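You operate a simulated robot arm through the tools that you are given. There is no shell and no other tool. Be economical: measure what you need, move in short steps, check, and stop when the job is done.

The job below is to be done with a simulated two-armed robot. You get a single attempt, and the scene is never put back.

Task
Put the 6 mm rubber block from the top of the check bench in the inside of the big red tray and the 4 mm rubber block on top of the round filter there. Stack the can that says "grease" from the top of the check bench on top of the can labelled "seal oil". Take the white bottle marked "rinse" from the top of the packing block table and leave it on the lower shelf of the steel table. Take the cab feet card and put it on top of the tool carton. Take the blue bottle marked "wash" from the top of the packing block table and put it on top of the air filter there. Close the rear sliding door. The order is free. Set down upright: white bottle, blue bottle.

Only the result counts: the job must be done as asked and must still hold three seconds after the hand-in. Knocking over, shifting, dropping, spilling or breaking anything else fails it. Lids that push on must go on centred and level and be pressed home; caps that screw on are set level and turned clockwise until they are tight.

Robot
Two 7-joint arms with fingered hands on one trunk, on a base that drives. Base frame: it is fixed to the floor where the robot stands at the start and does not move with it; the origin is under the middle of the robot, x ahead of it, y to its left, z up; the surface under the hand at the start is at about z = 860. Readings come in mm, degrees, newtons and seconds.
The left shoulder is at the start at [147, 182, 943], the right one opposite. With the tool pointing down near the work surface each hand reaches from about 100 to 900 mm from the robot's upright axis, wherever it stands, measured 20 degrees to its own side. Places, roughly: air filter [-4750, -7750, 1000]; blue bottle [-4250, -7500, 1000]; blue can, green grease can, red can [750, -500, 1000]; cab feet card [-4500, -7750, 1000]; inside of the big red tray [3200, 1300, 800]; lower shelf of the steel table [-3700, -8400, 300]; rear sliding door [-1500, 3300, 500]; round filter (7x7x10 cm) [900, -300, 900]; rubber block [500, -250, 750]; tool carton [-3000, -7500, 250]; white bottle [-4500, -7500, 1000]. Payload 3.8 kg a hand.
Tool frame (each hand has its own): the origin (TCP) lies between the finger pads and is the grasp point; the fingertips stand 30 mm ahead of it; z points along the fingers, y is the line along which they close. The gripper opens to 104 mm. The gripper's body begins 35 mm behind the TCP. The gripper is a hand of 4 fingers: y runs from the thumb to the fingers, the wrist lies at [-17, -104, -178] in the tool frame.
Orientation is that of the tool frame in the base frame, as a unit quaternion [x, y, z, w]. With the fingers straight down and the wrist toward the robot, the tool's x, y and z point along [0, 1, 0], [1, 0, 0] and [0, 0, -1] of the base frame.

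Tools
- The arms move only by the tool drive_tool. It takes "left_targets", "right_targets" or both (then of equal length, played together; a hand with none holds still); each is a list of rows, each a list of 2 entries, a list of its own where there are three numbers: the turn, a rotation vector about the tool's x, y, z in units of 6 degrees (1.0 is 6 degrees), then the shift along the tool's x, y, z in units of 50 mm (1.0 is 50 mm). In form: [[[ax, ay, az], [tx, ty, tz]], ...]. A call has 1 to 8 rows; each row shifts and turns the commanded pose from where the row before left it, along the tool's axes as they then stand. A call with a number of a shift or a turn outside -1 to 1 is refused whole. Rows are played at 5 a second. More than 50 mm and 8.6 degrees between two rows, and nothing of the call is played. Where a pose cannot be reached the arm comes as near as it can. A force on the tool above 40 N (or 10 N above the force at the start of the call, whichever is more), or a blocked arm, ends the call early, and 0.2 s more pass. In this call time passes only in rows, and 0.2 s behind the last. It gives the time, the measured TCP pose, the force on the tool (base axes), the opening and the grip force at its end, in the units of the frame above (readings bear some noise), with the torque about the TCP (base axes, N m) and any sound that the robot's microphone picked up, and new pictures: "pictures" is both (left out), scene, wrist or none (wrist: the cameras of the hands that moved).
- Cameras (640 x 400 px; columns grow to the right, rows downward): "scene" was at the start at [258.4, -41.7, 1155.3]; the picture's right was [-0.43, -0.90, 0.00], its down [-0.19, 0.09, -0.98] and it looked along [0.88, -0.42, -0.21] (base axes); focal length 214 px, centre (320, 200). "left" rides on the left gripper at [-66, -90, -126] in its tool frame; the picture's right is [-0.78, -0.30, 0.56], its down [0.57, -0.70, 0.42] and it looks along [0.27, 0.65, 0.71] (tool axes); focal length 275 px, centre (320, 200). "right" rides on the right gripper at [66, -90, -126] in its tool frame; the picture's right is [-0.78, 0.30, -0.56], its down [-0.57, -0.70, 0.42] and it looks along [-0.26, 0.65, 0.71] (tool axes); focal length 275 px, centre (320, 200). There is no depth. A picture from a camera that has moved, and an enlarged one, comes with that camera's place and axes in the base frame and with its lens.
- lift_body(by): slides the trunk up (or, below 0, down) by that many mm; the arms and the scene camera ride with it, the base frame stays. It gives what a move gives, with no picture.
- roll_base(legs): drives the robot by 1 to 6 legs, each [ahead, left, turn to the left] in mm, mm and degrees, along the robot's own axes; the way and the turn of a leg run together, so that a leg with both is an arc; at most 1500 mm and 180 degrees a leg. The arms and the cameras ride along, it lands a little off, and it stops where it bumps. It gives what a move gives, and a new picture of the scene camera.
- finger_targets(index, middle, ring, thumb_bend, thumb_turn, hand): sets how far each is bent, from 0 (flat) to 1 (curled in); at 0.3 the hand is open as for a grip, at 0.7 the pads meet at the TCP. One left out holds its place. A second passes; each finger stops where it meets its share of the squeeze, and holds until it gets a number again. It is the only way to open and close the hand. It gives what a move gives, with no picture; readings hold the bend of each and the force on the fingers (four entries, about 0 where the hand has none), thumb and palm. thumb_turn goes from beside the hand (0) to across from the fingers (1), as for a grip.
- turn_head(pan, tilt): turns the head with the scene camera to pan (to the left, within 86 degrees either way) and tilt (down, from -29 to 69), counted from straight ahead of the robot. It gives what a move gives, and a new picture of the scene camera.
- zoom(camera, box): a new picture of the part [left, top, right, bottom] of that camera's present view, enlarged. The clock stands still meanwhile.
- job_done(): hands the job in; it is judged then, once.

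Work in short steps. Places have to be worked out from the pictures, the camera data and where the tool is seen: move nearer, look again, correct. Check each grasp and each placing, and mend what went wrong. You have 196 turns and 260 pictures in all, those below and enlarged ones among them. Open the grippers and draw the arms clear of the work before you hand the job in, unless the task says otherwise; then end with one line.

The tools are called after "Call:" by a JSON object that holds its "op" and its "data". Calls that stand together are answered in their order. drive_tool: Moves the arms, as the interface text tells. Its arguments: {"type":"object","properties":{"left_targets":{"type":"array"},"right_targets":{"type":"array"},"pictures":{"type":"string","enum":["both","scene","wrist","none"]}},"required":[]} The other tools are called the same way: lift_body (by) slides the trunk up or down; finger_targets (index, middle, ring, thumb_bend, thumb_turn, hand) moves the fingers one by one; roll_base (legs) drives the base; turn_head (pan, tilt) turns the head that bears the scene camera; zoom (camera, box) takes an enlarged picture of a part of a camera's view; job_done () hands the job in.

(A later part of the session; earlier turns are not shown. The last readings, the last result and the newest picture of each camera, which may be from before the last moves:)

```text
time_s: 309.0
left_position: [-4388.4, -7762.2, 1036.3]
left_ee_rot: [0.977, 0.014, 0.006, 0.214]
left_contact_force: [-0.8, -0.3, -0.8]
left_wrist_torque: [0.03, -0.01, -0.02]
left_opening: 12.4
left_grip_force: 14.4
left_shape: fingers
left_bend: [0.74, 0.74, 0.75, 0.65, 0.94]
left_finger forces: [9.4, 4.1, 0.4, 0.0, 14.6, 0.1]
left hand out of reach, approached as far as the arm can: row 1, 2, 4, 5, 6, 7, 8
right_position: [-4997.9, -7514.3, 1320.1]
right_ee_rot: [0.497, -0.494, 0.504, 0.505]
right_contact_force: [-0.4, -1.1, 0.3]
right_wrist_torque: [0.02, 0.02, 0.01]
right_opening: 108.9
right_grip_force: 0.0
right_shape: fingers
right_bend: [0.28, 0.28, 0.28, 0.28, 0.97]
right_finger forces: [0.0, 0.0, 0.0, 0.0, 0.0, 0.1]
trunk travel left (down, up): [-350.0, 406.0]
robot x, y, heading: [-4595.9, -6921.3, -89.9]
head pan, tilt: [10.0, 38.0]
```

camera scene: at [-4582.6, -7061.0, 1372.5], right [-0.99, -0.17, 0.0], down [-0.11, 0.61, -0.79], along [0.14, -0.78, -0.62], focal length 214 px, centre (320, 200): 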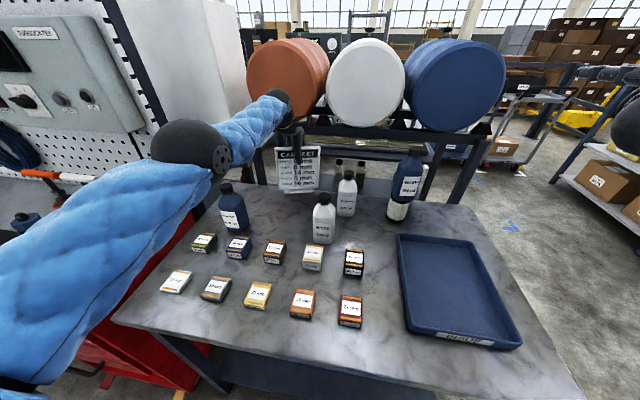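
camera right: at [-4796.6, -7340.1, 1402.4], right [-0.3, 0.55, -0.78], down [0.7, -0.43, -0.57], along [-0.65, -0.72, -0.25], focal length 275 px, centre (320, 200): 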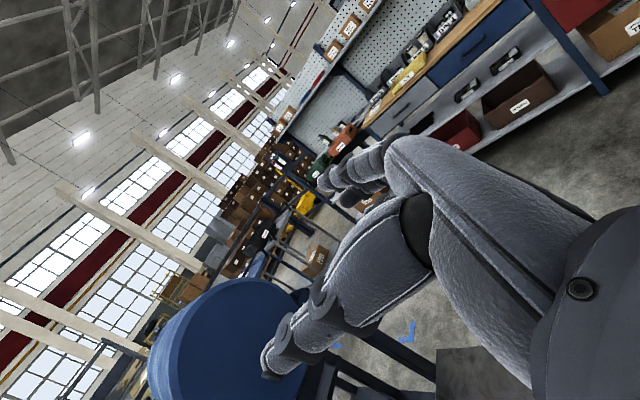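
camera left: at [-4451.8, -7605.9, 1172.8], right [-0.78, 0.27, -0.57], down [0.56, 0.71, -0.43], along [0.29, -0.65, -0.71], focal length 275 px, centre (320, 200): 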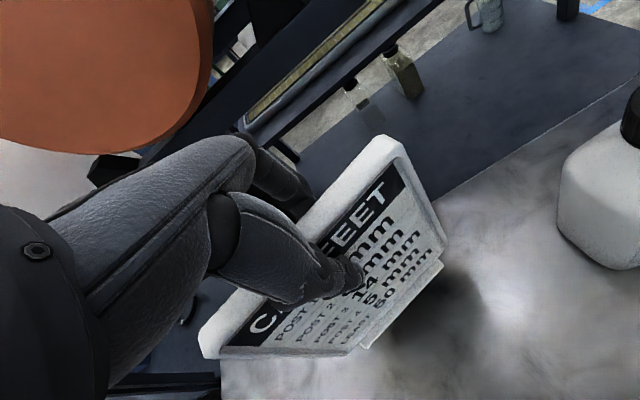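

The wrist stays on a fixed radius, so I'll raise the trunk, back the base away from the table, and unfold the arms in free space.

Call:
{"op": "lift_body", "data": {"by": 170}}

Call:
{"op": "roll_base", "data": {"legs": [[-700, 0, 0]]}}

```text
time_s: 310.9
left_position: [-4389.0, -7744.5, 1260.8]
left_ee_rot: [0.969, 0.014, 0.006, 0.246]
left_contact_force: [-1.3, 0.8, -1.1]
left_wrist_torque: [0.05, -0.03, -0.03]
left_opening: 12.5
left_grip_force: 14.2
left_shape: fingers
left_bend: [0.74, 0.74, 0.75, 0.65, 0.94]
left_finger forces: [9.5, 4.1, 0.4, 0.1, 14.5, 0.1]
right_position: [-4999.0, -7479.2, 1529.6]
right_ee_rot: [0.48, -0.476, 0.52, 0.523]
right_contact_force: [0.1, 0.1, 0.0]
right_wrist_torque: [0.02, 0.0, -0.01]
right_opening: 108.7
right_grip_force: 0.0
right_shape: fingers
right_bend: [0.28, 0.28, 0.28, 0.28, 0.97]
right_finger forces: [0.0, 0.1, 0.0, 0.0, 0.0, 0.1]
trunk travel left (down, up): [-520.0, 236.0]
robot x, y, heading: [-4594.5, -6920.5, -90.0]
head pan, tilt: [10.0, 38.0]
```

```text
time_s: 314.8
left_position: [-4387.8, -7039.1, 1260.7]
left_ee_rot: [0.969, 0.013, 0.006, 0.246]
left_contact_force: [-0.3, 1.2, 0.0]
left_wrist_torque: [0.06, -0.03, -0.02]
left_opening: 12.5
left_grip_force: 14.5
left_shape: fingers
left_bend: [0.74, 0.74, 0.75, 0.65, 0.94]
left_finger forces: [9.4, 4.1, 0.4, 0.0, 14.6, 0.0]
right_position: [-4998.6, -6770.3, 1529.8]
right_ee_rot: [0.48, -0.476, 0.518, 0.524]
right_contact_force: [-0.3, 0.2, -0.8]
right_wrist_torque: [-0.03, 0.02, -0.02]
right_opening: 109.1
right_grip_force: 0.0
right_shape: fingers
right_bend: [0.28, 0.28, 0.28, 0.28, 0.97]
right_finger forces: [0.1, 0.1, 0.1, 0.0, 0.0, 0.0]
trunk travel left (down, up): [-520.0, 236.0]
robot x, y, heading: [-4596.3, -6212.9, -90.1]
head pan, tilt: [10.0, 38.0]
camera scene: at [-4581.1, -6317.9, 1543.7], right [-0.99, -0.17, 0.0], down [-0.1, 0.61, -0.79], along [0.13, -0.78, -0.62], focal length 214 px, centre (320, 200)
```

scene: 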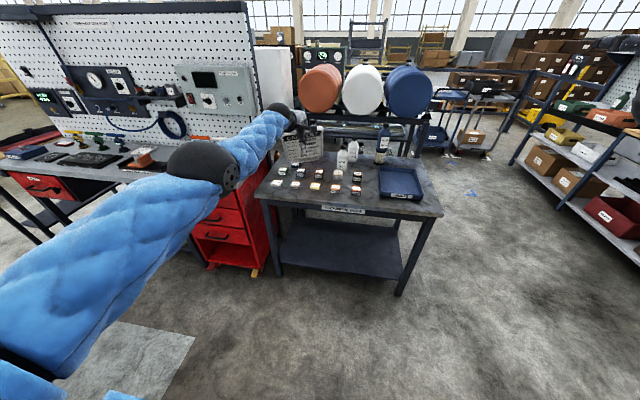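

I suspect the commanded pose has run far behind the measured one; I test by commanding forward in free space.

Call:
{"op": "drive_tool", "data": {"left_targets": [[[0, 0, 0], [0, 0.88, 0.4]], [[0, 0, 0], [0, 0.88, 0.4]], [[0, 0, 0], [0, 0.88, 0.4]], [[0, 0, 0], [0, 0.88, 0.4]], [[0, 0, 0], [0, 0.88, 0.4]], [[0, 0, 0], [0, 0.88, 0.4]], [[0, 0, 0], [0, 0.88, 0.4]], [[0, 0, 0], [0, 0.88, 0.4]]], "right_targets": [[[0, 0, 0], [0, 0, 0.8]], [[0, 0, 0], [0, 0, 0.8]], [[0, 0, 0], [0, 0, 0.8]], [[0, 0, 0], [0, 0, 0]], [[0, 0, 0], [0, 0, 0]], [[0, 0, 0], [0, 0, 0]], [[0, 0, 0], [0, 0, 0]], [[0, 0, 0], [0, 0, 0]]], "pictures": "none"}}

```text
time_s: 316.6
left_position: [-4386.6, -7040.2, 1262.8]
left_ee_rot: [0.969, 0.013, 0.006, 0.247]
left_contact_force: [0.3, 0.5, -1.5]
left_wrist_torque: [0.02, -0.05, -0.02]
left_opening: 12.6
left_grip_force: 14.1
left_shape: fingers
left_bend: [0.74, 0.74, 0.75, 0.65, 0.94]
left_finger forces: [9.4, 4.1, 0.4, 0.0, 14.4, 0.0]
left hand out of reach, approached as far as the arm can: row 1, 2, 3, 4, 5, 6, 7, 8
right_position: [-5001.7, -6886.4, 1552.5]
right_ee_rot: [0.482, -0.477, 0.517, 0.522]
right_contact_force: [0.1, -0.1, -1.1]
right_wrist_torque: [0.02, 0.01, -0.01]
right_opening: 108.9
right_grip_force: 0.1
right_shape: fingers
right_bend: [0.28, 0.28, 0.28, 0.28, 0.97]
right_finger forces: [0.0, 0.0, 0.1, 0.1, 0.0, 0.1]
right hand out of reach, approached as far as the arm can: row 1, 2, 3
trunk travel left (down, up): [-520.0, 236.0]
robot x, y, heading: [-4594.7, -6214.3, -90.1]
head pan, tilt: [10.0, 38.0]
```

Call:
{"op": "drive_tool", "data": {"left_targets": [[[0, 0, 0], [0, 0, 0.9]], [[0, 0, 0], [0, 0, 0.9]], [[0, 0, 0], [0, 0, 0.9]], [[0, 0, 0], [0, 0, 0.9]], [[0, 0, 0], [0, 0, 0.9]], [[0, 0, 0], [0, 0, 0.9]], [[0, 0, 0], [0, 0, 0.9]], [[0, 0, 0], [0, 0, 0.9]]], "right_targets": [[[0, 0, 0], [-0.9, 0, 0]], [[0, 0, 0], [-0.9, 0, 0]], [[0, 0, 0], [-0.9, 0, 0]], [[0, 0, 0], [-0.9, 0, 0]], [[0, 0, 0], [-0.9, 0, 0]], [[0, 0, 0], [-0.9, 0, 0]], [[0, 0, 0], [-0.9, 0, 0]], [[0, 0, 0], [-0.9, 0, 0]]], "pictures": "scene"}}

```text
time_s: 318.4
left_position: [-4368.9, -7011.2, 1073.3]
left_ee_rot: [0.969, 0.013, 0.005, 0.247]
left_contact_force: [-0.1, -0.3, -0.5]
left_wrist_torque: [0.09, 0.04, 0.01]
left_opening: 12.9
left_grip_force: 14.4
left_shape: fingers
left_bend: [0.74, 0.74, 0.75, 0.65, 0.94]
left_finger forces: [9.5, 4.6, 0.3, 0.1, 14.9, 0.1]
left hand out of reach, approached as far as the arm can: row 1, 2, 3, 4, 5, 6, 7, 8
right_position: [-5028.5, -6863.7, 1542.4]
right_ee_rot: [0.482, -0.478, 0.517, 0.522]
right_contact_force: [1.0, -0.7, -0.1]
right_wrist_torque: [0.01, 0.0, 0.01]
right_opening: 108.7
right_grip_force: 0.1
right_shape: fingers
right_bend: [0.28, 0.28, 0.28, 0.28, 0.97]
right_finger forces: [0.0, 0.1, 0.1, 0.0, 0.1, 0.1]
right hand out of reach, approached as far as the arm can: row 1, 2, 3, 4, 5, 6, 7, 8
trunk travel left (down, up): [-520.0, 236.0]
robot x, y, heading: [-4597.4, -6212.7, -90.2]
head pan, tilt: [10.0, 38.0]
camera scene: at [-4580.6, -6318.5, 1543.6], right [-0.99, -0.17, 0.0], down [-0.11, 0.61, -0.79], along [0.13, -0.78, -0.62], focal length 214 px, centre (320, 200)
```

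scene: 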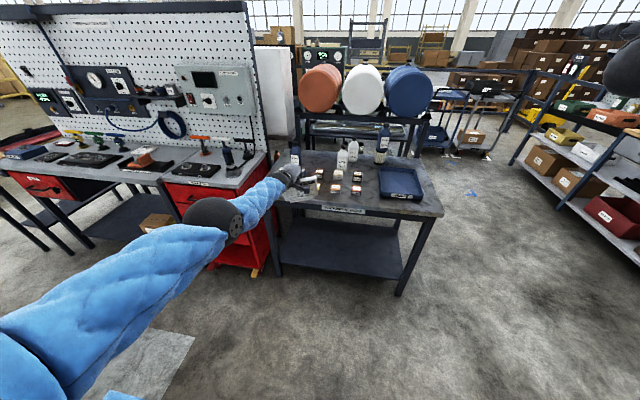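

Call:
{"op": "drive_tool", "data": {"left_targets": [[[0, 0, 0], [0, -0.8, -0.3]], [[0, 0, 0], [0, -0.8, -0.3]], [[0, 0, 0], [0, -0.8, -0.3]], [[0, 0, 0], [0, -0.8, -0.3]]], "right_targets": [[[0, -1, 0], [0, 0, 0]], [[0, -1, 0], [0, 0, 0]], [[0, -1, 0], [0, 0, 0]], [[0, -1, 0], [0, 0, 0]]], "pictures": "none"}}

```text
time_s: 319.4
left_position: [-4371.2, -6976.8, 992.9]
left_ee_rot: [0.969, 0.012, 0.006, 0.246]
left_contact_force: [0.1, -0.1, -1.2]
left_wrist_torque: [0.03, 0.02, 0.01]
left_opening: 12.4
left_grip_force: 15.0
left_shape: fingers
left_bend: [0.74, 0.74, 0.75, 0.65, 0.94]
left_finger forces: [9.5, 4.6, 0.2, 0.0, 14.6, 0.1]
left hand out of reach, approached as far as the arm can: row 1, 2, 3, 4
right_position: [-5026.9, -6863.9, 1544.5]
right_ee_rot: [0.578, -0.575, 0.407, 0.413]
right_contact_force: [-0.3, -0.5, 0.9]
right_wrist_torque: [-0.01, 0.04, -0.03]
right_opening: 109.2
right_grip_force: 0.1
right_shape: fingers
right_bend: [0.28, 0.28, 0.28, 0.28, 0.97]
right_finger forces: [0.0, 0.1, 0.0, 0.0, 0.1, 0.0]
trunk travel left (down, up): [-520.0, 236.0]
robot x, y, heading: [-4593.2, -6211.0, -90.1]
head pan, tilt: [10.0, 38.0]
```

The arm only slides tangentially (straight-elbow singularity). A sideways move toward the midline should flex the elbow; I try that with a pull-back.

Call:
{"op": "drive_tool", "data": {"left_targets": [[[0, 0, 0], [-0.9, 0, 0]], [[0, 0, 0], [-0.9, 0, 0]], [[0, 0, 0], [-0.9, 0, 0]], [[0, 0, 0], [-0.6, -0.6, -0.2]], [[0, 0, 0], [0, -0.8, -0.4]], [[0, 0, 0], [0, -0.8, -0.4]]], "pictures": "none"}}

```text
time_s: 321.0
left_position: [-4492.6, -6860.5, 1004.0]
left_ee_rot: [0.963, 0.023, 0.028, 0.268]
left_contact_force: [-0.2, -0.2, -0.8]
left_wrist_torque: [0.08, 0.0, -0.01]
left_opening: 12.6
left_grip_force: 14.7
left_shape: fingers
left_bend: [0.74, 0.74, 0.75, 0.65, 0.94]
left_finger forces: [9.4, 4.8, 0.3, 0.1, 14.9, 0.0]
left hand out of reach, approached as far as the arm can: row 2, 3
right_position: [-5029.0, -6865.3, 1544.0]
right_ee_rot: [0.577, -0.575, 0.407, 0.413]
right_contact_force: [-0.6, -0.2, 0.0]
right_wrist_torque: [-0.04, -0.02, 0.01]
right_opening: 109.1
right_grip_force: 0.0
right_shape: fingers
right_bend: [0.28, 0.28, 0.28, 0.28, 0.97]
right_finger forces: [0.0, 0.1, 0.1, 0.0, 0.1, 0.0]
trunk travel left (down, up): [-520.0, 236.0]
robot x, y, heading: [-4595.7, -6212.9, -89.9]
head pan, tilt: [10.0, 38.0]
stopped in row 6 (left hand): the arm was blocked; the commanded pose is now the measured one
```

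It unlocked. I level the hand again and move it outward a little.

Call:
{"op": "drive_tool", "data": {"left_targets": [[[1, 0, 0], [0.2, 0, 0]], [[1, 0, 0], [0.2, 0, 0]], [[1, 0, 0], [0.2, 0, 0]], [[1, 0, 0], [0.2, 0, 0]], [[1, 0, 0], [0.2, 0, 0]], [[0, 0, 0], [0, 0, -0.8]], [[0, 0, 0], [0, 0, -0.8]]], "right_targets": [[[0, 0, 0], [-0.9, 0, 0]], [[0, 0, 0], [-0.9, 0, 0]], [[0, 0, 0], [-0.9, 0, 0]], [[0, 0, 0], [-0.9, 0, 0]], [[0, 0, 0], [-0.9, 0, 0]], [[0, 0, 0], [-0.9, 0, 0]], [[0, 0, 0], [0, 0, 0]]], "pictures": "scene"}}

```text
time_s: 322.6
left_position: [-4448.3, -6857.3, 1085.3]
left_ee_rot: [0.999, 0.027, 0.017, 0.01]
left_contact_force: [-0.1, -0.3, -1.7]
left_wrist_torque: [0.02, -0.02, -0.01]
left_opening: 12.3
left_grip_force: 14.2
left_shape: fingers
left_bend: [0.74, 0.74, 0.75, 0.65, 0.94]
left_finger forces: [9.2, 4.8, 0.3, 0.0, 14.2, 0.1]
right_position: [-5055.6, -6768.0, 1333.3]
right_ee_rot: [0.58, -0.575, 0.405, 0.41]
right_contact_force: [0.8, -0.4, 0.2]
right_wrist_torque: [-0.02, -0.07, -0.01]
right_opening: 108.6
right_grip_force: 0.1
right_shape: fingers
right_bend: [0.28, 0.28, 0.28, 0.28, 0.97]
right_finger forces: [0.0, 0.0, 0.0, 0.0, 0.0, 0.0]
right hand out of reach, approached as far as the arm can: row 5, 6
trunk travel left (down, up): [-520.0, 236.0]
robot x, y, heading: [-4598.9, -6213.3, -90.1]
head pan, tilt: [10.0, 38.0]
camera scene: at [-4580.5, -6319.3, 1543.6], right [-0.99, -0.17, 0.0], down [-0.11, 0.61, -0.79], along [0.13, -0.78, -0.62], focal length 214 px, centre (320, 200)
```

scene: 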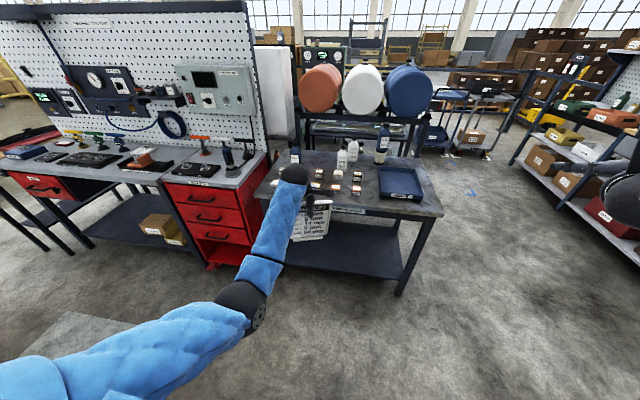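

Left is fine. I relevel the right hand and bring it toward the midline.

Call:
{"op": "drive_tool", "data": {"right_targets": [[[0, 1, 0], [0, -0.6, 0]], [[0, 1, 0], [0, -0.6, 0]], [[0, 1, 0], [0, -0.6, 0]], [[0, 1, 0], [0, -0.6, 0]], [[0, 0, 0], [-0.8, -0.3, 0]], [[0, 0, 0], [-0.8, 0, 0]], [[0, 0, 0], [-0.8, 0, 0]]], "pictures": "none"}}

```text
time_s: 324.2
left_position: [-4448.6, -6856.4, 1085.3]
left_ee_rot: [0.999, 0.028, 0.017, 0.01]
left_contact_force: [0.5, 0.1, -1.7]
left_wrist_torque: [-0.02, 0.0, -0.02]
left_opening: 12.5
left_grip_force: 14.5
left_shape: fingers
left_bend: [0.74, 0.74, 0.75, 0.65, 0.94]
left_finger forces: [9.3, 4.7, 0.3, 0.1, 14.2, 0.0]
right_position: [-5032.0, -6711.6, 1498.3]
right_ee_rot: [0.485, -0.477, 0.515, 0.521]
right_contact_force: [-0.7, 0.1, 0.3]
right_wrist_torque: [0.02, -0.04, -0.01]
right_opening: 109.0
right_grip_force: 0.0
right_shape: fingers
right_bend: [0.28, 0.28, 0.28, 0.28, 0.97]
right_finger forces: [0.0, 0.1, 0.0, 0.0, 0.1, 0.0]
right hand out of reach, approached as far as the arm can: row 1, 2, 3, 4, 5, 6, 7
trunk travel left (down, up): [-520.0, 236.0]
robot x, y, heading: [-4598.1, -6211.2, -90.1]
head pan, tilt: [10.0, 38.0]
```

Right wrist is at its inner limit (too close). I push it ahead, then down.

Call:
{"op": "drive_tool", "data": {"right_targets": [[[0, 0, 0], [-0.3, -0.2, 0.9]], [[0, 0, 0], [-0.3, -0.2, 0.9]], [[0, 0, 0], [-0.3, -0.2, 0.9]], [[0, 0, 0], [-0.3, -0.2, 0.9]], [[0, 0, 0], [-0.6, -0.2, 0.7]], [[0, 0, 0], [-0.9, -0.2, 0.2]], [[0, 0, 0], [-0.9, -0.2, 0]], [[0, 0, 0], [-0.9, -0.2, 0]]], "pictures": "none"}}

```text
time_s: 326.0
left_position: [-4448.2, -6856.6, 1083.7]
left_ee_rot: [0.999, 0.027, 0.018, 0.01]
left_contact_force: [-0.1, 0.3, -0.5]
left_wrist_torque: [-0.01, -0.01, 0.01]
left_opening: 12.3
left_grip_force: 13.9
left_shape: fingers
left_bend: [0.74, 0.74, 0.75, 0.65, 0.94]
left_finger forces: [9.2, 4.7, 0.3, 0.0, 14.1, 0.0]
right_position: [-5010.3, -6903.6, 1555.8]
right_ee_rot: [0.482, -0.478, 0.517, 0.522]
right_contact_force: [1.0, 0.0, -0.7]
right_wrist_torque: [0.06, -0.03, 0.01]
right_opening: 109.2
right_grip_force: 0.1
right_shape: fingers
right_bend: [0.28, 0.28, 0.28, 0.28, 0.97]
right_finger forces: [0.0, 0.0, 0.0, 0.0, 0.1, 0.0]
right hand out of reach, approached as far as the arm can: row 1, 2, 3, 4, 5, 6, 7, 8
trunk travel left (down, up): [-520.0, 236.0]
robot x, y, heading: [-4590.9, -6209.8, -90.2]
head pan, tilt: [10.0, 38.0]
```

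I'll leave the right hand and restore it to default; meanwhile drive left to the tool carton (≈(-2998,-7366), top ≈315 on the lower shelf).

Call:
{"op": "drive_tool", "data": {"right_targets": [[[0.722, -0.722, -0.722], [0, 0, 0]], [[0.722, -0.722, -0.722], [0, 0, 0]], [[0.722, -0.722, -0.722], [0, 0, 0]], [[0.722, -0.722, -0.722], [0, 0, 0]], [[0.722, -0.722, -0.722], [0, 0, 0]], [[0.722, -0.722, -0.722], [0, 0, 0]], [[0.722, -0.722, -0.722], [0, 0, 0]], [[0.722, -0.722, -0.722], [0, 0, 0]]], "pictures": "none"}}

Call:
{"op": "drive_tool", "data": {"right_targets": [[[0.722, -0.722, -0.722], [0, 0, 0]], [[0.722, -0.722, -0.722], [0, 0, 0]], [[0.722, -0.722, -0.722], [0, 0, 0]], [[0.722, -0.722, -0.722], [0, 0, 0]], [[0.722, -0.722, -0.722], [0, 0, 0]], [[0.722, -0.722, -0.722], [0, 0, 0]], [[0.722, -0.722, -0.722], [0, 0, 0]], [[0.722, -0.722, -0.722], [0, 0, 0]]], "pictures": "none"}}

Call:
{"op": "roll_base", "data": {"legs": [[0, 1390, 0.2]]}}

Call:
{"op": "lift_body", "data": {"by": -420}}

```text
time_s: 327.8
left_position: [-4449.5, -6857.8, 1085.5]
left_ee_rot: [0.999, 0.027, 0.017, 0.01]
left_contact_force: [1.0, 0.0, -0.3]
left_wrist_torque: [0.04, 0.0, 0.01]
left_opening: 12.2
left_grip_force: 13.8
left_shape: fingers
left_bend: [0.74, 0.74, 0.75, 0.65, 0.94]
left_finger forces: [9.3, 4.7, 0.2, 0.0, 14.2, 0.1]
right_position: [-5009.3, -6904.0, 1556.6]
right_ee_rot: [0.854, -0.275, 0.297, 0.327]
right_contact_force: [0.3, 0.5, 0.1]
right_wrist_torque: [0.0, -0.04, 0.0]
right_opening: 109.2
right_grip_force: 0.1
right_shape: fingers
right_bend: [0.28, 0.28, 0.28, 0.28, 0.97]
right_finger forces: [0.1, 0.0, 0.1, 0.0, 0.0, 0.1]
trunk travel left (down, up): [-520.0, 236.0]
robot x, y, heading: [-4593.7, -6212.2, -90.3]
head pan, tilt: [10.0, 38.0]
```

```text
time_s: 329.6
left_position: [-4449.0, -6857.5, 1086.8]
left_ee_rot: [0.999, 0.027, 0.017, 0.01]
left_contact_force: [0.0, 0.4, -0.8]
left_wrist_torque: [-0.02, 0.03, 0.03]
left_opening: 12.4
left_grip_force: 13.7
left_shape: fingers
left_bend: [0.74, 0.74, 0.75, 0.65, 0.94]
left_finger forces: [9.2, 4.7, 0.3, 0.0, 14.2, 0.1]
right_position: [-5035.0, -6851.8, 1538.8]
right_ee_rot: [0.992, -0.056, 0.057, 0.102]
right_contact_force: [-0.2, 0.8, 0.3]
right_wrist_torque: [0.0, 0.03, -0.02]
right_opening: 109.1
right_grip_force: 0.0
right_shape: fingers
right_bend: [0.28, 0.28, 0.28, 0.28, 0.97]
right_finger forces: [0.0, 0.1, 0.1, 0.0, 0.0, 0.0]
right hand out of reach, approached as far as the arm can: row 5, 6, 7, 8
trunk travel left (down, up): [-520.0, 236.0]
robot x, y, heading: [-4597.2, -6214.5, -90.2]
head pan, tilt: [10.0, 38.0]
```

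```text
time_s: 336.6
left_position: [-3057.8, -6865.5, 1084.1]
left_ee_rot: [0.999, 0.026, 0.018, 0.01]
left_contact_force: [-0.1, 0.6, -1.1]
left_wrist_torque: [-0.02, 0.03, -0.02]
left_opening: 12.2
left_grip_force: 14.1
left_shape: fingers
left_bend: [0.74, 0.74, 0.75, 0.65, 0.94]
left_finger forces: [9.3, 4.7, 0.3, 0.0, 14.2, 0.0]
right_position: [-3642.8, -6857.7, 1538.8]
right_ee_rot: [0.991, -0.058, 0.057, 0.102]
right_contact_force: [0.1, -0.1, -0.2]
right_wrist_torque: [0.0, -0.04, 0.01]
right_opening: 109.1
right_grip_force: 0.1
right_shape: fingers
right_bend: [0.28, 0.28, 0.28, 0.28, 0.97]
right_finger forces: [0.0, 0.0, 0.0, 0.0, 0.0, 0.0]
trunk travel left (down, up): [-520.0, 236.0]
robot x, y, heading: [-3200.2, -6221.6, -90.4]
head pan, tilt: [10.0, 38.0]
camera scene: at [-3186.5, -6326.3, 1543.7], right [-0.99, -0.17, 0.0], down [-0.1, 0.61, -0.79], along [0.13, -0.78, -0.62], focal length 214 px, centre (320, 200)
```

scene: 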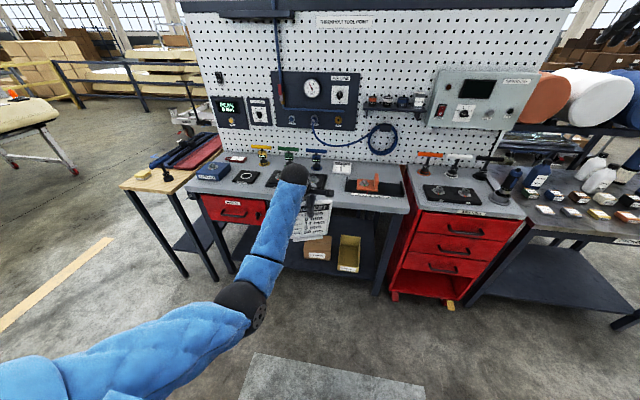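

```text
refused: -420 is not a number from -400 to 400
```

Lower the trunk in two steps, then view the carton.

Call:
{"op": "lift_body", "data": {"by": -400}}

Call:
{"op": "lift_body", "data": {"by": -118}}

Call:
{"op": "turn_head", "data": {"pan": 15, "tilt": 30}}

```text
time_s: 340.4
left_position: [-3056.5, -6863.6, 686.0]
left_ee_rot: [0.999, 0.026, 0.018, 0.01]
left_contact_force: [-0.5, -0.4, -1.0]
left_wrist_torque: [-0.05, 0.01, -0.02]
left_opening: 12.5
left_grip_force: 14.3
left_shape: fingers
left_bend: [0.74, 0.74, 0.75, 0.65, 0.94]
left_finger forces: [9.3, 4.7, 0.2, 0.0, 14.2, 0.0]
right_position: [-3642.8, -6857.4, 1139.0]
right_ee_rot: [0.992, -0.058, 0.056, 0.102]
right_contact_force: [-0.5, 0.6, 0.4]
right_wrist_torque: [0.02, 0.0, -0.03]
right_opening: 108.9
right_grip_force: 0.0
right_shape: fingers
right_bend: [0.28, 0.28, 0.28, 0.28, 0.97]
right_finger forces: [0.0, 0.1, 0.0, 0.0, 0.0, 0.0]
trunk travel left (down, up): [-120.0, 636.0]
robot x, y, heading: [-3200.7, -6225.3, -90.5]
head pan, tilt: [10.0, 38.0]
```

```text
time_s: 341.9
left_position: [-3057.9, -6865.3, 567.3]
left_ee_rot: [0.999, 0.025, 0.018, 0.01]
left_contact_force: [0.3, -0.8, -0.8]
left_wrist_torque: [-0.03, -0.01, 0.03]
left_opening: 12.4
left_grip_force: 14.3
left_shape: fingers
left_bend: [0.74, 0.74, 0.75, 0.65, 0.94]
left_finger forces: [9.1, 4.6, 0.3, 0.0, 14.1, 0.0]
right_position: [-3641.9, -6857.5, 1020.5]
right_ee_rot: [0.991, -0.059, 0.057, 0.102]
right_contact_force: [-0.9, -0.4, 0.4]
right_wrist_torque: [-0.01, -0.01, -0.01]
right_opening: 109.0
right_grip_force: 0.0
right_shape: fingers
right_bend: [0.28, 0.28, 0.28, 0.28, 0.97]
right_finger forces: [0.1, 0.1, 0.1, 0.0, 0.0, 0.0]
trunk travel left (down, up): [-2.0, 754.0]
robot x, y, heading: [-3197.7, -6220.8, -90.5]
head pan, tilt: [10.0, 38.0]
```

```text
time_s: 342.6
left_position: [-3057.1, -6864.5, 566.4]
left_ee_rot: [0.999, 0.024, 0.018, 0.011]
left_contact_force: [-0.1, 0.2, -0.7]
left_wrist_torque: [0.02, -0.01, 0.01]
left_opening: 12.1
left_grip_force: 14.4
left_shape: fingers
left_bend: [0.74, 0.74, 0.75, 0.65, 0.94]
left_finger forces: [9.0, 4.7, 0.2, 0.0, 14.1, 0.1]
right_position: [-3643.0, -6858.0, 1020.5]
right_ee_rot: [0.992, -0.059, 0.057, 0.1]
right_contact_force: [0.2, 0.5, 0.2]
right_wrist_torque: [-0.02, 0.01, -0.01]
right_opening: 109.0
right_grip_force: 0.0
right_shape: fingers
right_bend: [0.28, 0.28, 0.28, 0.28, 0.97]
right_finger forces: [0.0, 0.1, 0.0, 0.0, 0.1, 0.0]
trunk travel left (down, up): [-2.0, 754.0]
robot x, y, heading: [-3199.0, -6218.1, -90.4]
head pan, tilt: [15.0, 30.0]
camera scene: at [-3180.2, -6546.9, 1020.8], right [-0.97, -0.25, 0.0], down [-0.13, 0.48, -0.87], along [0.22, -0.84, -0.5], focal length 214 px, centre (320, 200)
```

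scene: 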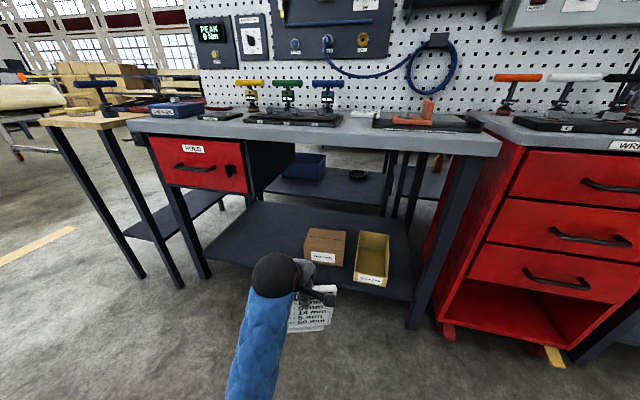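

Call:
{"op": "zoom", "data": {"camera": "scene", "box": [260, 140, 420, 300]}}

```text
2.50 times, centred on (340, 220) of scene
camera zoom: at [-3180.2, -6546.9, 1020.8], right [-0.97, -0.25, 0.0], down [-0.13, 0.48, -0.87], along [0.22, -0.84, -0.5], focal length 536 px, centre (270, 150)
```

zoom: 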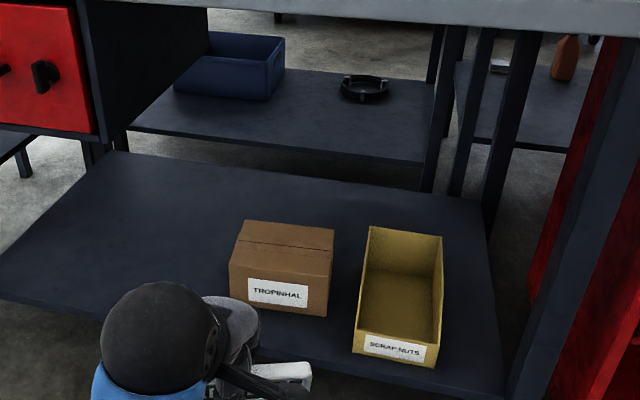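

Carton top: centre ≈(-2994,-7376), z≈302, 186×152. I lower the card to fit under the bench edge and retract the right hand before moving in.

Call:
{"op": "drive_tool", "data": {"left_targets": [[[0, 0, 0], [0.1, 0, 0.5]], [[0, 0, 0], [0.1, 0, 0.5]], [[0, 0, 0], [0.1, 0, 0.5]], [[0, 0, 0], [0, 0, 0]], [[0, 0, 0], [0, 0, 0]], [[0, 0, 0], [0, 0, 0]]], "right_targets": [[[0, 0, 0], [0.5, -0.6, -0.2]], [[0, 0, 0], [0.5, -0.7, -0.3]], [[0, 0, 0], [0.5, -0.7, -0.3]], [[0, 0, 0], [0.4, -0.8, -0.3]], [[0, 0, 0], [0.2, -0.8, -0.3]], [[0, 0, 0], [0, -0.8, -0.3]]], "pictures": "wrist"}}

```text
time_s: 344.0
left_position: [-3038.4, -6866.4, 492.4]
left_ee_rot: [0.999, 0.025, 0.017, 0.01]
left_contact_force: [0.4, 0.2, -1.5]
left_wrist_torque: [0.02, -0.01, 0.01]
left_opening: 12.5
left_grip_force: 14.4
left_shape: fingers
left_bend: [0.74, 0.74, 0.75, 0.65, 0.94]
left_finger forces: [9.1, 4.5, 0.3, 0.0, 14.1, 0.1]
right_position: [-3518.8, -6634.9, 1071.7]
right_ee_rot: [0.991, -0.059, 0.056, 0.102]
right_contact_force: [0.5, -0.1, 0.1]
right_wrist_torque: [0.0, 0.01, -0.03]
right_opening: 109.1
right_grip_force: 0.1
right_shape: fingers
right_bend: [0.28, 0.28, 0.28, 0.28, 0.97]
right_finger forces: [0.0, 0.0, 0.1, 0.1, 0.0, 0.0]
trunk travel left (down, up): [-2.0, 754.0]
robot x, y, heading: [-3198.2, -6220.2, -90.7]
head pan, tilt: [15.0, 30.0]
camera right: at [-3455.5, -6529.2, 1185.3], right [-0.86, -0.09, 0.5], down [-0.43, 0.65, -0.62], along [-0.27, -0.75, -0.6], focal length 275 px, centre (320, 200)
camera left: at [-3114.1, -6777.4, 614.1], right [-0.77, 0.25, -0.59], down [0.55, 0.72, -0.42], along [0.32, -0.65, -0.69], focal length 275 px, centre (320, 200)
```

right: 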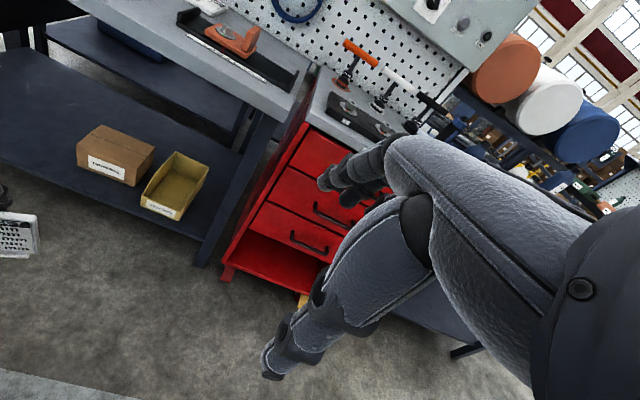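
left: 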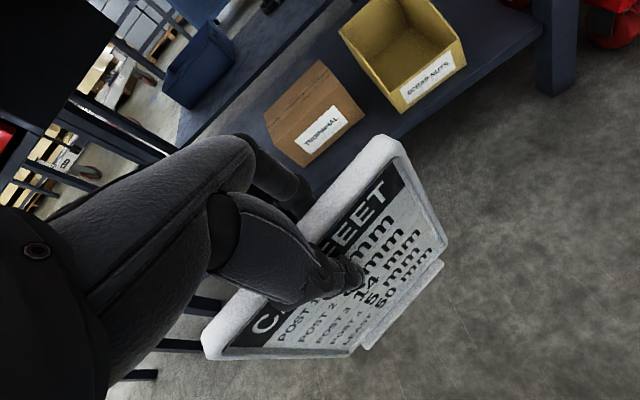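

Triangulation gives carton centre ≈(-2992,-7390), top ≈280. I drive in 445 mm.

Call:
{"op": "roll_base", "data": {"legs": [[300, 40, 0.6], [145, 0, 0]]}}

Call:
{"op": "zoom", "data": {"camera": "left", "box": [0, 0, 640, 400]}}

```text
time_s: 347.0
left_position: [-2993.5, -7308.6, 493.1]
left_ee_rot: [0.999, 0.031, 0.017, 0.01]
left_contact_force: [-0.4, 0.0, -0.6]
left_wrist_torque: [0.01, 0.01, -0.01]
left_opening: 12.6
left_grip_force: 13.8
left_shape: fingers
left_bend: [0.74, 0.74, 0.75, 0.65, 0.94]
left_finger forces: [9.1, 4.6, 0.3, 0.0, 14.0, 0.0]
right_position: [-3475.2, -7084.0, 1071.1]
right_ee_rot: [0.992, -0.054, 0.057, 0.1]
right_contact_force: [0.7, -0.6, 0.7]
right_wrist_torque: [-0.02, 0.0, 0.02]
right_opening: 108.9
right_grip_force: 0.0
right_shape: fingers
right_bend: [0.28, 0.28, 0.28, 0.28, 0.97]
right_finger forces: [0.1, 0.1, 0.1, 0.1, 0.0, 0.1]
trunk travel left (down, up): [-2.0, 754.0]
robot x, y, heading: [-3160.0, -6661.9, -89.6]
head pan, tilt: [15.0, 30.0]
camera scene: at [-3137.5, -6991.0, 1020.7], right [-0.97, -0.26, 0.0], down [-0.13, 0.48, -0.87], along [0.23, -0.84, -0.5], focal length 214 px, centre (320, 200)
```

scene: 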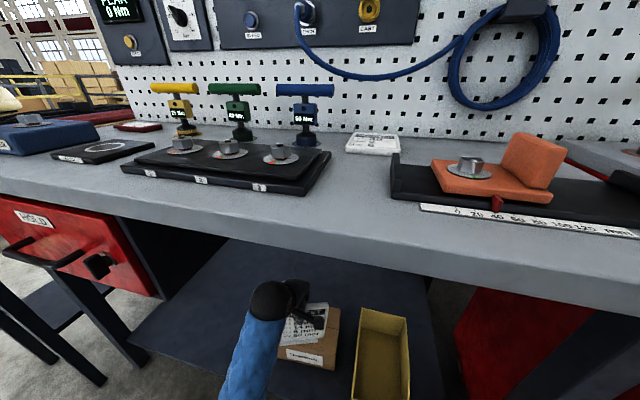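

```text
1.00 times, centred on (320, 200) of left (not enlarged: the box is as wide or as high as the picture)
camera zoom: at [-3069.1, -7220.7, 613.9], right [-0.77, 0.24, -0.59], down [0.54, 0.73, -0.42], along [0.33, -0.64, -0.69], focal length 275 px, centre (320, 200)
```

zoom: 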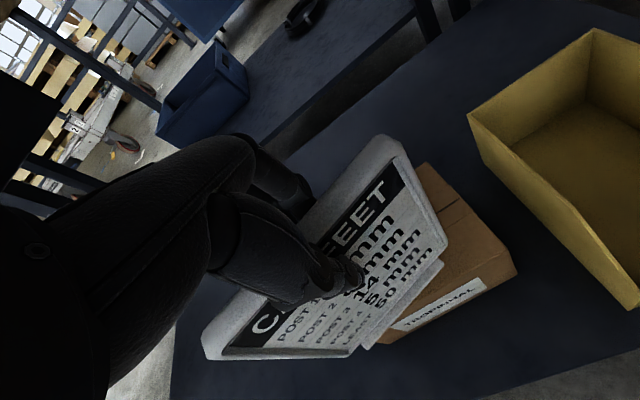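

I move the card 97 mm ahead over the carton.

Call:
{"op": "drive_tool", "data": {"left_targets": [[[0, 0, 0], [0, 0.6, 0]], [[0, 0, 0], [0, 0.6, 0]], [[0, 0, 0], [0, 0.7, 0.2]]], "pictures": "both"}}

Call:
{"op": "zoom", "data": {"camera": "scene", "box": [220, 260, 440, 400]}}

```text
time_s: 347.8
left_position: [-2987.5, -7404.2, 484.9]
left_ee_rot: [0.999, 0.031, 0.017, 0.008]
left_contact_force: [0.1, 0.4, -1.7]
left_wrist_torque: [-0.01, 0.01, -0.05]
left_opening: 12.5
left_grip_force: 14.2
left_shape: fingers
left_bend: [0.74, 0.74, 0.75, 0.65, 0.94]
left_finger forces: [9.1, 4.5, 0.3, 0.0, 14.0, 0.1]
right_position: [-3476.2, -7083.1, 1072.7]
right_ee_rot: [0.992, -0.053, 0.058, 0.1]
right_contact_force: [-0.5, -0.1, 0.2]
right_wrist_torque: [0.01, 0.02, -0.02]
right_opening: 108.9
right_grip_force: 0.1
right_shape: fingers
right_bend: [0.28, 0.28, 0.28, 0.28, 0.97]
right_finger forces: [0.0, 0.0, 0.1, 0.0, 0.0, 0.0]
trunk travel left (down, up): [-2.0, 754.0]
robot x, y, heading: [-3163.0, -6664.7, -89.5]
head pan, tilt: [15.0, 30.0]
camera scene: at [-3137.5, -6990.8, 1020.7], right [-0.97, -0.26, 0.0], down [-0.13, 0.48, -0.87], along [0.23, -0.84, -0.5], focal length 214 px, centre (320, 200)
camera left: at [-3062.6, -7316.9, 605.7], right [-0.77, 0.24, -0.59], down [0.54, 0.73, -0.42], along [0.33, -0.64, -0.69], focal length 275 px, centre (320, 200)
```

scene: 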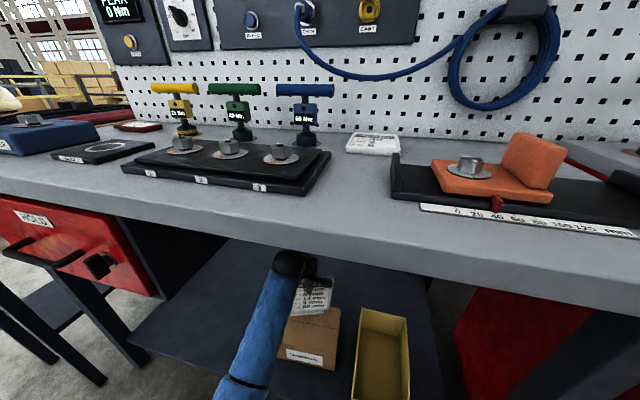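
left: 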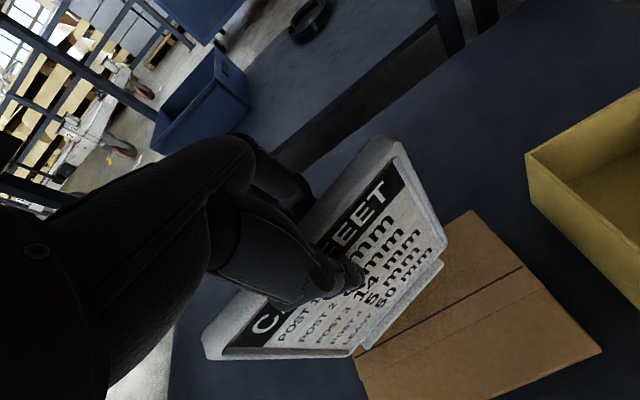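

```text
2.86 times, centred on (330, 330) of scene
camera zoom: at [-3137.5, -6990.8, 1020.7], right [-0.97, -0.26, 0.0], down [-0.13, 0.48, -0.87], along [0.23, -0.84, -0.5], focal length 613 px, centre (291, -171)
```

zoom: 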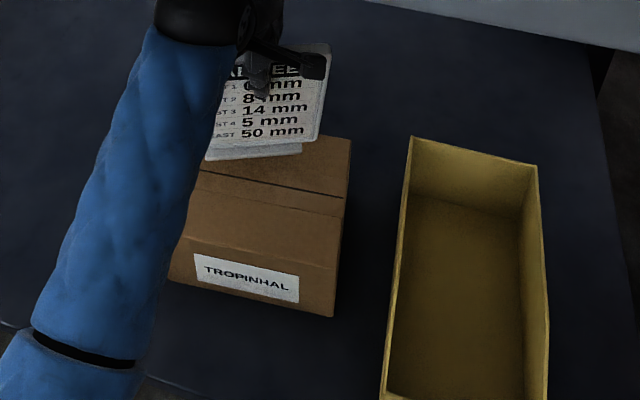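

After lowering ~45 mm the foot should land on the carton's centre. I lower gradually.

Call:
{"op": "drive_tool", "data": {"left_targets": [[[0, 0, 0], [0, 0, 0.4]], [[0, 0, 0], [0, 0, 0.25]], [[0, 0, 0], [0, 0, 0.1]], [[0, 0, 0], [0, 0, 0.06]], [[0, 0, 0], [0, 0, 0.06]]], "pictures": "none"}}

Call:
{"op": "zoom", "data": {"camera": "scene", "box": [240, 270, 400, 390]}}

```text
time_s: 349.0
left_position: [-2987.7, -7405.3, 448.3]
left_ee_rot: [0.999, 0.031, 0.018, 0.017]
left_contact_force: [1.8, 1.4, 28.0]
left_wrist_torque: [0.19, 0.1, -0.01]
left_opening: 11.7
left_grip_force: 20.0
left_shape: fingers
left_bend: [0.75, 0.75, 0.75, 0.65, 0.95]
left_finger forces: [15.5, 5.3, 0.2, 0.0, 18.2, 0.0]
right_position: [-3476.3, -7081.4, 1073.3]
right_ee_rot: [0.992, -0.054, 0.058, 0.102]
right_contact_force: [-0.2, 0.0, 0.4]
right_wrist_torque: [0.01, 0.01, -0.01]
right_opening: 109.0
right_grip_force: 0.0
right_shape: fingers
right_bend: [0.28, 0.28, 0.28, 0.28, 0.97]
right_finger forces: [0.0, 0.0, 0.0, 0.1, 0.1, 0.0]
trunk travel left (down, up): [-2.0, 754.0]
robot x, y, heading: [-3160.7, -6660.4, -89.9]
head pan, tilt: [15.0, 30.0]
```

```text
3.33 times, centred on (320, 330) of scene
camera zoom: at [-3138.0, -6988.0, 1022.1], right [-0.97, -0.26, 0.0], down [-0.13, 0.48, -0.87], along [0.23, -0.84, -0.5], focal length 715 px, centre (320, -233)
```

zoom: 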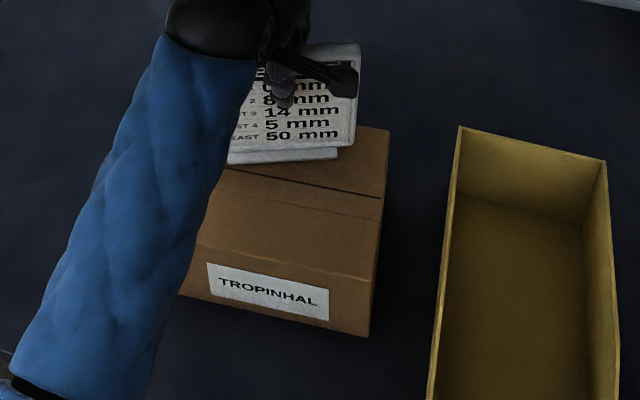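

Contact: carton top ≈294, but the foot sits near the carton's back edge. I lift slightly, pull it 40 mm toward me and set it down again.

Call:
{"op": "drive_tool", "data": {"left_targets": [[[0, 0, 0], [0, 0, -0.4]], [[0, 0, 0], [0, -0.4, 0]], [[0, 0, 0], [-0.1, -0.4, 0]], [[0, 0, 0], [0, 0, 0.15]]], "pictures": "none"}}

Call:
{"op": "zoom", "data": {"camera": "scene", "box": [240, 270, 400, 390]}}

Call:
{"op": "zoom", "data": {"camera": "left", "box": [180, 100, 620, 400]}}

```text
time_s: 350.0
left_position: [-2991.5, -7362.3, 452.6]
left_ee_rot: [0.999, 0.031, 0.017, 0.009]
left_contact_force: [-0.4, 0.4, -1.3]
left_wrist_torque: [-0.01, -0.03, 0.02]
left_opening: 12.4
left_grip_force: 13.8
left_shape: fingers
left_bend: [0.74, 0.74, 0.75, 0.65, 0.95]
left_finger forces: [9.7, 3.5, 0.5, 0.0, 14.0, 0.0]
right_position: [-3474.5, -7084.4, 1071.2]
right_ee_rot: [0.992, -0.054, 0.057, 0.1]
right_contact_force: [0.2, -0.1, 0.1]
right_wrist_torque: [-0.01, -0.01, -0.02]
right_opening: 109.2
right_grip_force: 0.0
right_shape: fingers
right_bend: [0.28, 0.28, 0.28, 0.28, 0.97]
right_finger forces: [0.1, 0.0, 0.0, 0.1, 0.0, 0.0]
trunk travel left (down, up): [-2.0, 754.0]
robot x, y, heading: [-3160.6, -6662.9, -89.9]
head pan, tilt: [15.0, 30.0]
```

```text
3.33 times, centred on (320, 330) of scene
camera zoom: at [-3137.6, -6990.8, 1020.7], right [-0.97, -0.26, 0.0], down [-0.13, 0.48, -0.87], along [0.23, -0.84, -0.5], focal length 715 px, centre (320, -233)
```

zoom: 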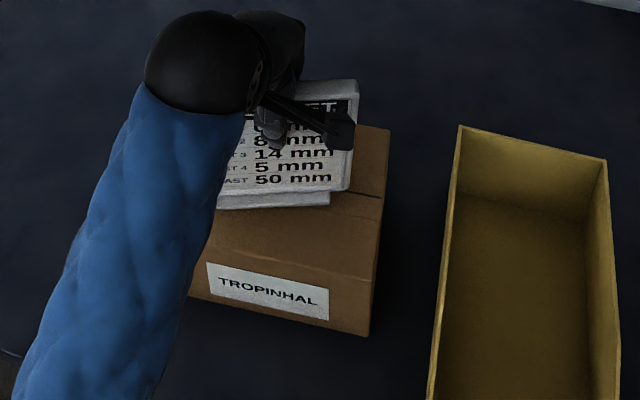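

```text
1.33 times, centred on (400, 250) of left
camera zoom: at [-3068.9, -7276.0, 572.6], right [-0.77, 0.24, -0.59], down [0.54, 0.73, -0.42], along [0.33, -0.64, -0.69], focal length 367 px, centre (213, 133)
```

zoom: 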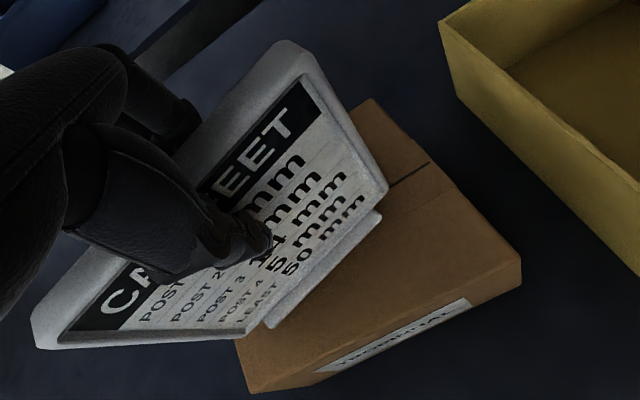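

Well placed now. I lower to contact.

Call:
{"op": "drive_tool", "data": {"left_targets": [[[0, 0, 0], [0, 0, 0.04]], [[0, 0, 0], [0, 0, 0.04]], [[0, 0, 0], [0, 0, 0.03]]], "pictures": "none"}}

```text
time_s: 350.8
left_position: [-2992.3, -7365.1, 449.5]
left_ee_rot: [0.999, 0.032, 0.019, 0.012]
left_contact_force: [3.9, 2.3, 12.1]
left_wrist_torque: [0.19, -0.02, -0.07]
left_opening: 12.4
left_grip_force: 16.8
left_shape: fingers
left_bend: [0.74, 0.74, 0.75, 0.65, 0.95]
left_finger forces: [11.3, 4.7, 1.0, 0.0, 16.0, 0.0]
right_position: [-3475.0, -7081.6, 1073.2]
right_ee_rot: [0.992, -0.052, 0.058, 0.102]
right_contact_force: [-0.6, 0.4, 0.1]
right_wrist_torque: [0.0, 0.0, 0.04]
right_opening: 109.0
right_grip_force: 0.1
right_shape: fingers
right_bend: [0.28, 0.28, 0.28, 0.28, 0.97]
right_finger forces: [0.0, 0.0, 0.0, 0.0, 0.1, 0.1]
trunk travel left (down, up): [-2.0, 754.0]
robot x, y, heading: [-3160.5, -6665.0, -89.6]
head pan, tilt: [15.0, 30.0]
```

In contact (12 N). I ease 1.5 mm and release.

Call:
{"op": "drive_tool", "data": {"left_targets": [[[0, 0, 0], [0, 0, -0.03]]], "pictures": "none"}}

Call:
{"op": "finger_targets", "data": {"hand": "left", "index": 0.5, "middle": 0.5, "ring": 0.5, "thumb_bend": 0.45}}

Call:
{"op": "zoom", "data": {"camera": "left", "box": [180, 100, 620, 400]}}

Call:
{"op": "zoom", "data": {"camera": "scene", "box": [240, 270, 400, 390]}}

```text
time_s: 351.2
left_position: [-2993.2, -7365.5, 448.6]
left_ee_rot: [0.999, 0.031, 0.019, 0.011]
left_contact_force: [4.2, 1.7, 11.0]
left_wrist_torque: [0.21, -0.03, -0.04]
left_opening: 12.4
left_grip_force: 16.4
left_shape: fingers
left_bend: [0.74, 0.74, 0.75, 0.65, 0.95]
left_finger forces: [11.4, 4.8, 0.9, 0.1, 16.1, 0.1]
right_position: [-3474.0, -7081.9, 1072.1]
right_ee_rot: [0.992, -0.053, 0.058, 0.101]
right_contact_force: [-0.2, -0.1, -0.6]
right_wrist_torque: [-0.01, 0.03, 0.03]
right_opening: 109.1
right_grip_force: 0.1
right_shape: fingers
right_bend: [0.28, 0.28, 0.28, 0.28, 0.97]
right_finger forces: [0.0, 0.0, 0.0, 0.1, 0.0, 0.0]
trunk travel left (down, up): [-2.0, 754.0]
robot x, y, heading: [-3165.0, -6664.3, -89.8]
head pan, tilt: [15.0, 30.0]
```

```text
time_s: 352.2
left_position: [-2993.2, -7364.3, 448.5]
left_ee_rot: [0.999, 0.031, 0.017, 0.011]
left_contact_force: [1.0, -1.3, -0.8]
left_wrist_torque: [-0.01, 0.01, 0.01]
left_opening: 59.8
left_grip_force: 0.1
left_shape: fingers
left_bend: [0.5, 0.5, 0.5, 0.45, 0.97]
left_finger forces: [0.1, 0.0, 0.0, 0.1, 0.1, 0.1]
right_position: [-3476.0, -7082.6, 1070.6]
right_ee_rot: [0.992, -0.053, 0.057, 0.101]
right_contact_force: [0.4, -1.2, 0.3]
right_wrist_torque: [-0.03, 0.02, 0.01]
right_opening: 108.9
right_grip_force: 0.1
right_shape: fingers
right_bend: [0.28, 0.28, 0.28, 0.28, 0.97]
right_finger forces: [0.0, 0.1, 0.1, 0.0, 0.0, 0.0]
trunk travel left (down, up): [-2.0, 754.0]
robot x, y, heading: [-3161.1, -6664.1, -89.7]
head pan, tilt: [15.0, 30.0]
```

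```text
1.33 times, centred on (400, 250) of left
camera zoom: at [-3069.3, -7276.9, 569.5], right [-0.77, 0.24, -0.59], down [0.54, 0.73, -0.42], along [0.33, -0.64, -0.69], focal length 367 px, centre (213, 133)
```

zoom: 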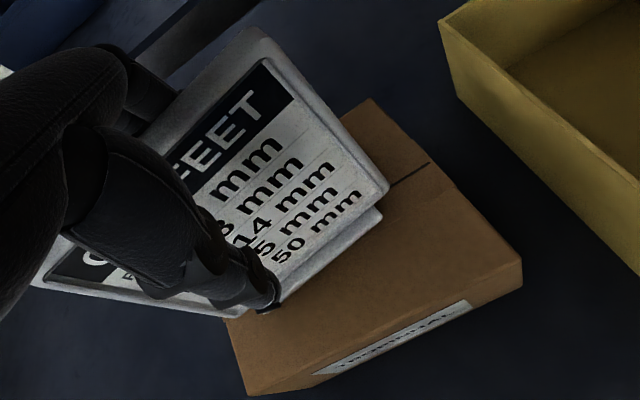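

```text
3.33 times, centred on (320, 330) of scene
camera zoom: at [-3137.6, -6990.7, 1020.8], right [-0.97, -0.26, 0.0], down [-0.13, 0.48, -0.87], along [0.23, -0.84, -0.5], focal length 715 px, centre (320, -233)
```

zoom: 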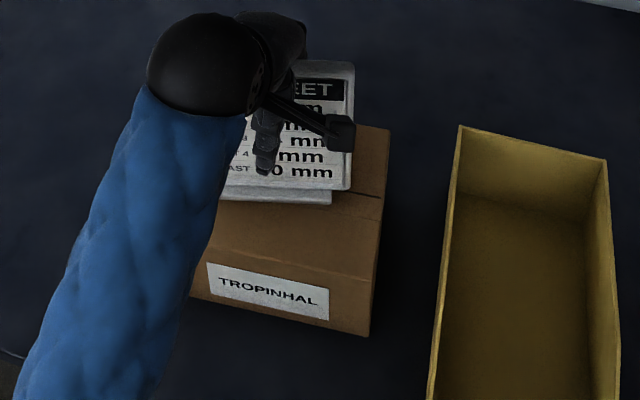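

The card stands on the carton. I raise the hand straight up to clear its top edge, then back the base out.

Call:
{"op": "drive_tool", "data": {"left_targets": [[[0, 0, 0], [0, 0, -0.4]], [[0, 0, 0], [0, 0, -0.5]], [[0, 0, 0], [0, 0, -0.5]], [[0, 0, 0], [0, 0, -0.3]]], "pictures": "wrist"}}

```text
time_s: 353.2
left_position: [-2997.0, -7363.3, 533.6]
left_ee_rot: [0.999, 0.031, 0.018, 0.009]
left_contact_force: [0.0, 0.3, 0.7]
left_wrist_torque: [0.0, -0.03, -0.04]
left_opening: 60.0
left_grip_force: 0.1
left_shape: fingers
left_bend: [0.5, 0.5, 0.5, 0.45, 0.97]
left_finger forces: [0.0, 0.0, 0.1, 0.0, 0.1, 0.1]
right_position: [-3475.2, -7082.7, 1072.4]
right_ee_rot: [0.992, -0.053, 0.057, 0.101]
right_contact_force: [-0.5, 0.4, -0.2]
right_wrist_torque: [0.0, 0.0, 0.0]
right_opening: 109.1
right_grip_force: 0.0
right_shape: fingers
right_bend: [0.28, 0.28, 0.28, 0.28, 0.97]
right_finger forces: [0.0, 0.1, 0.1, 0.0, 0.0, 0.1]
trunk travel left (down, up): [-2.0, 754.0]
robot x, y, heading: [-3158.2, -6665.9, -89.8]
head pan, tilt: [15.0, 30.0]
camera left: at [-3072.6, -7275.9, 654.5], right [-0.77, 0.24, -0.59], down [0.54, 0.73, -0.42], along [0.33, -0.64, -0.69], focal length 275 px, centre (320, 200)
```

left: 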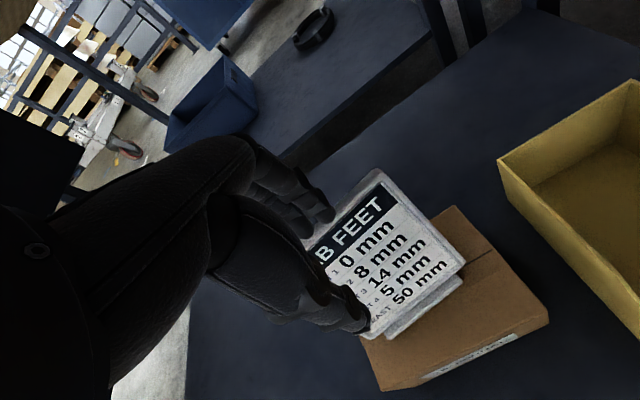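

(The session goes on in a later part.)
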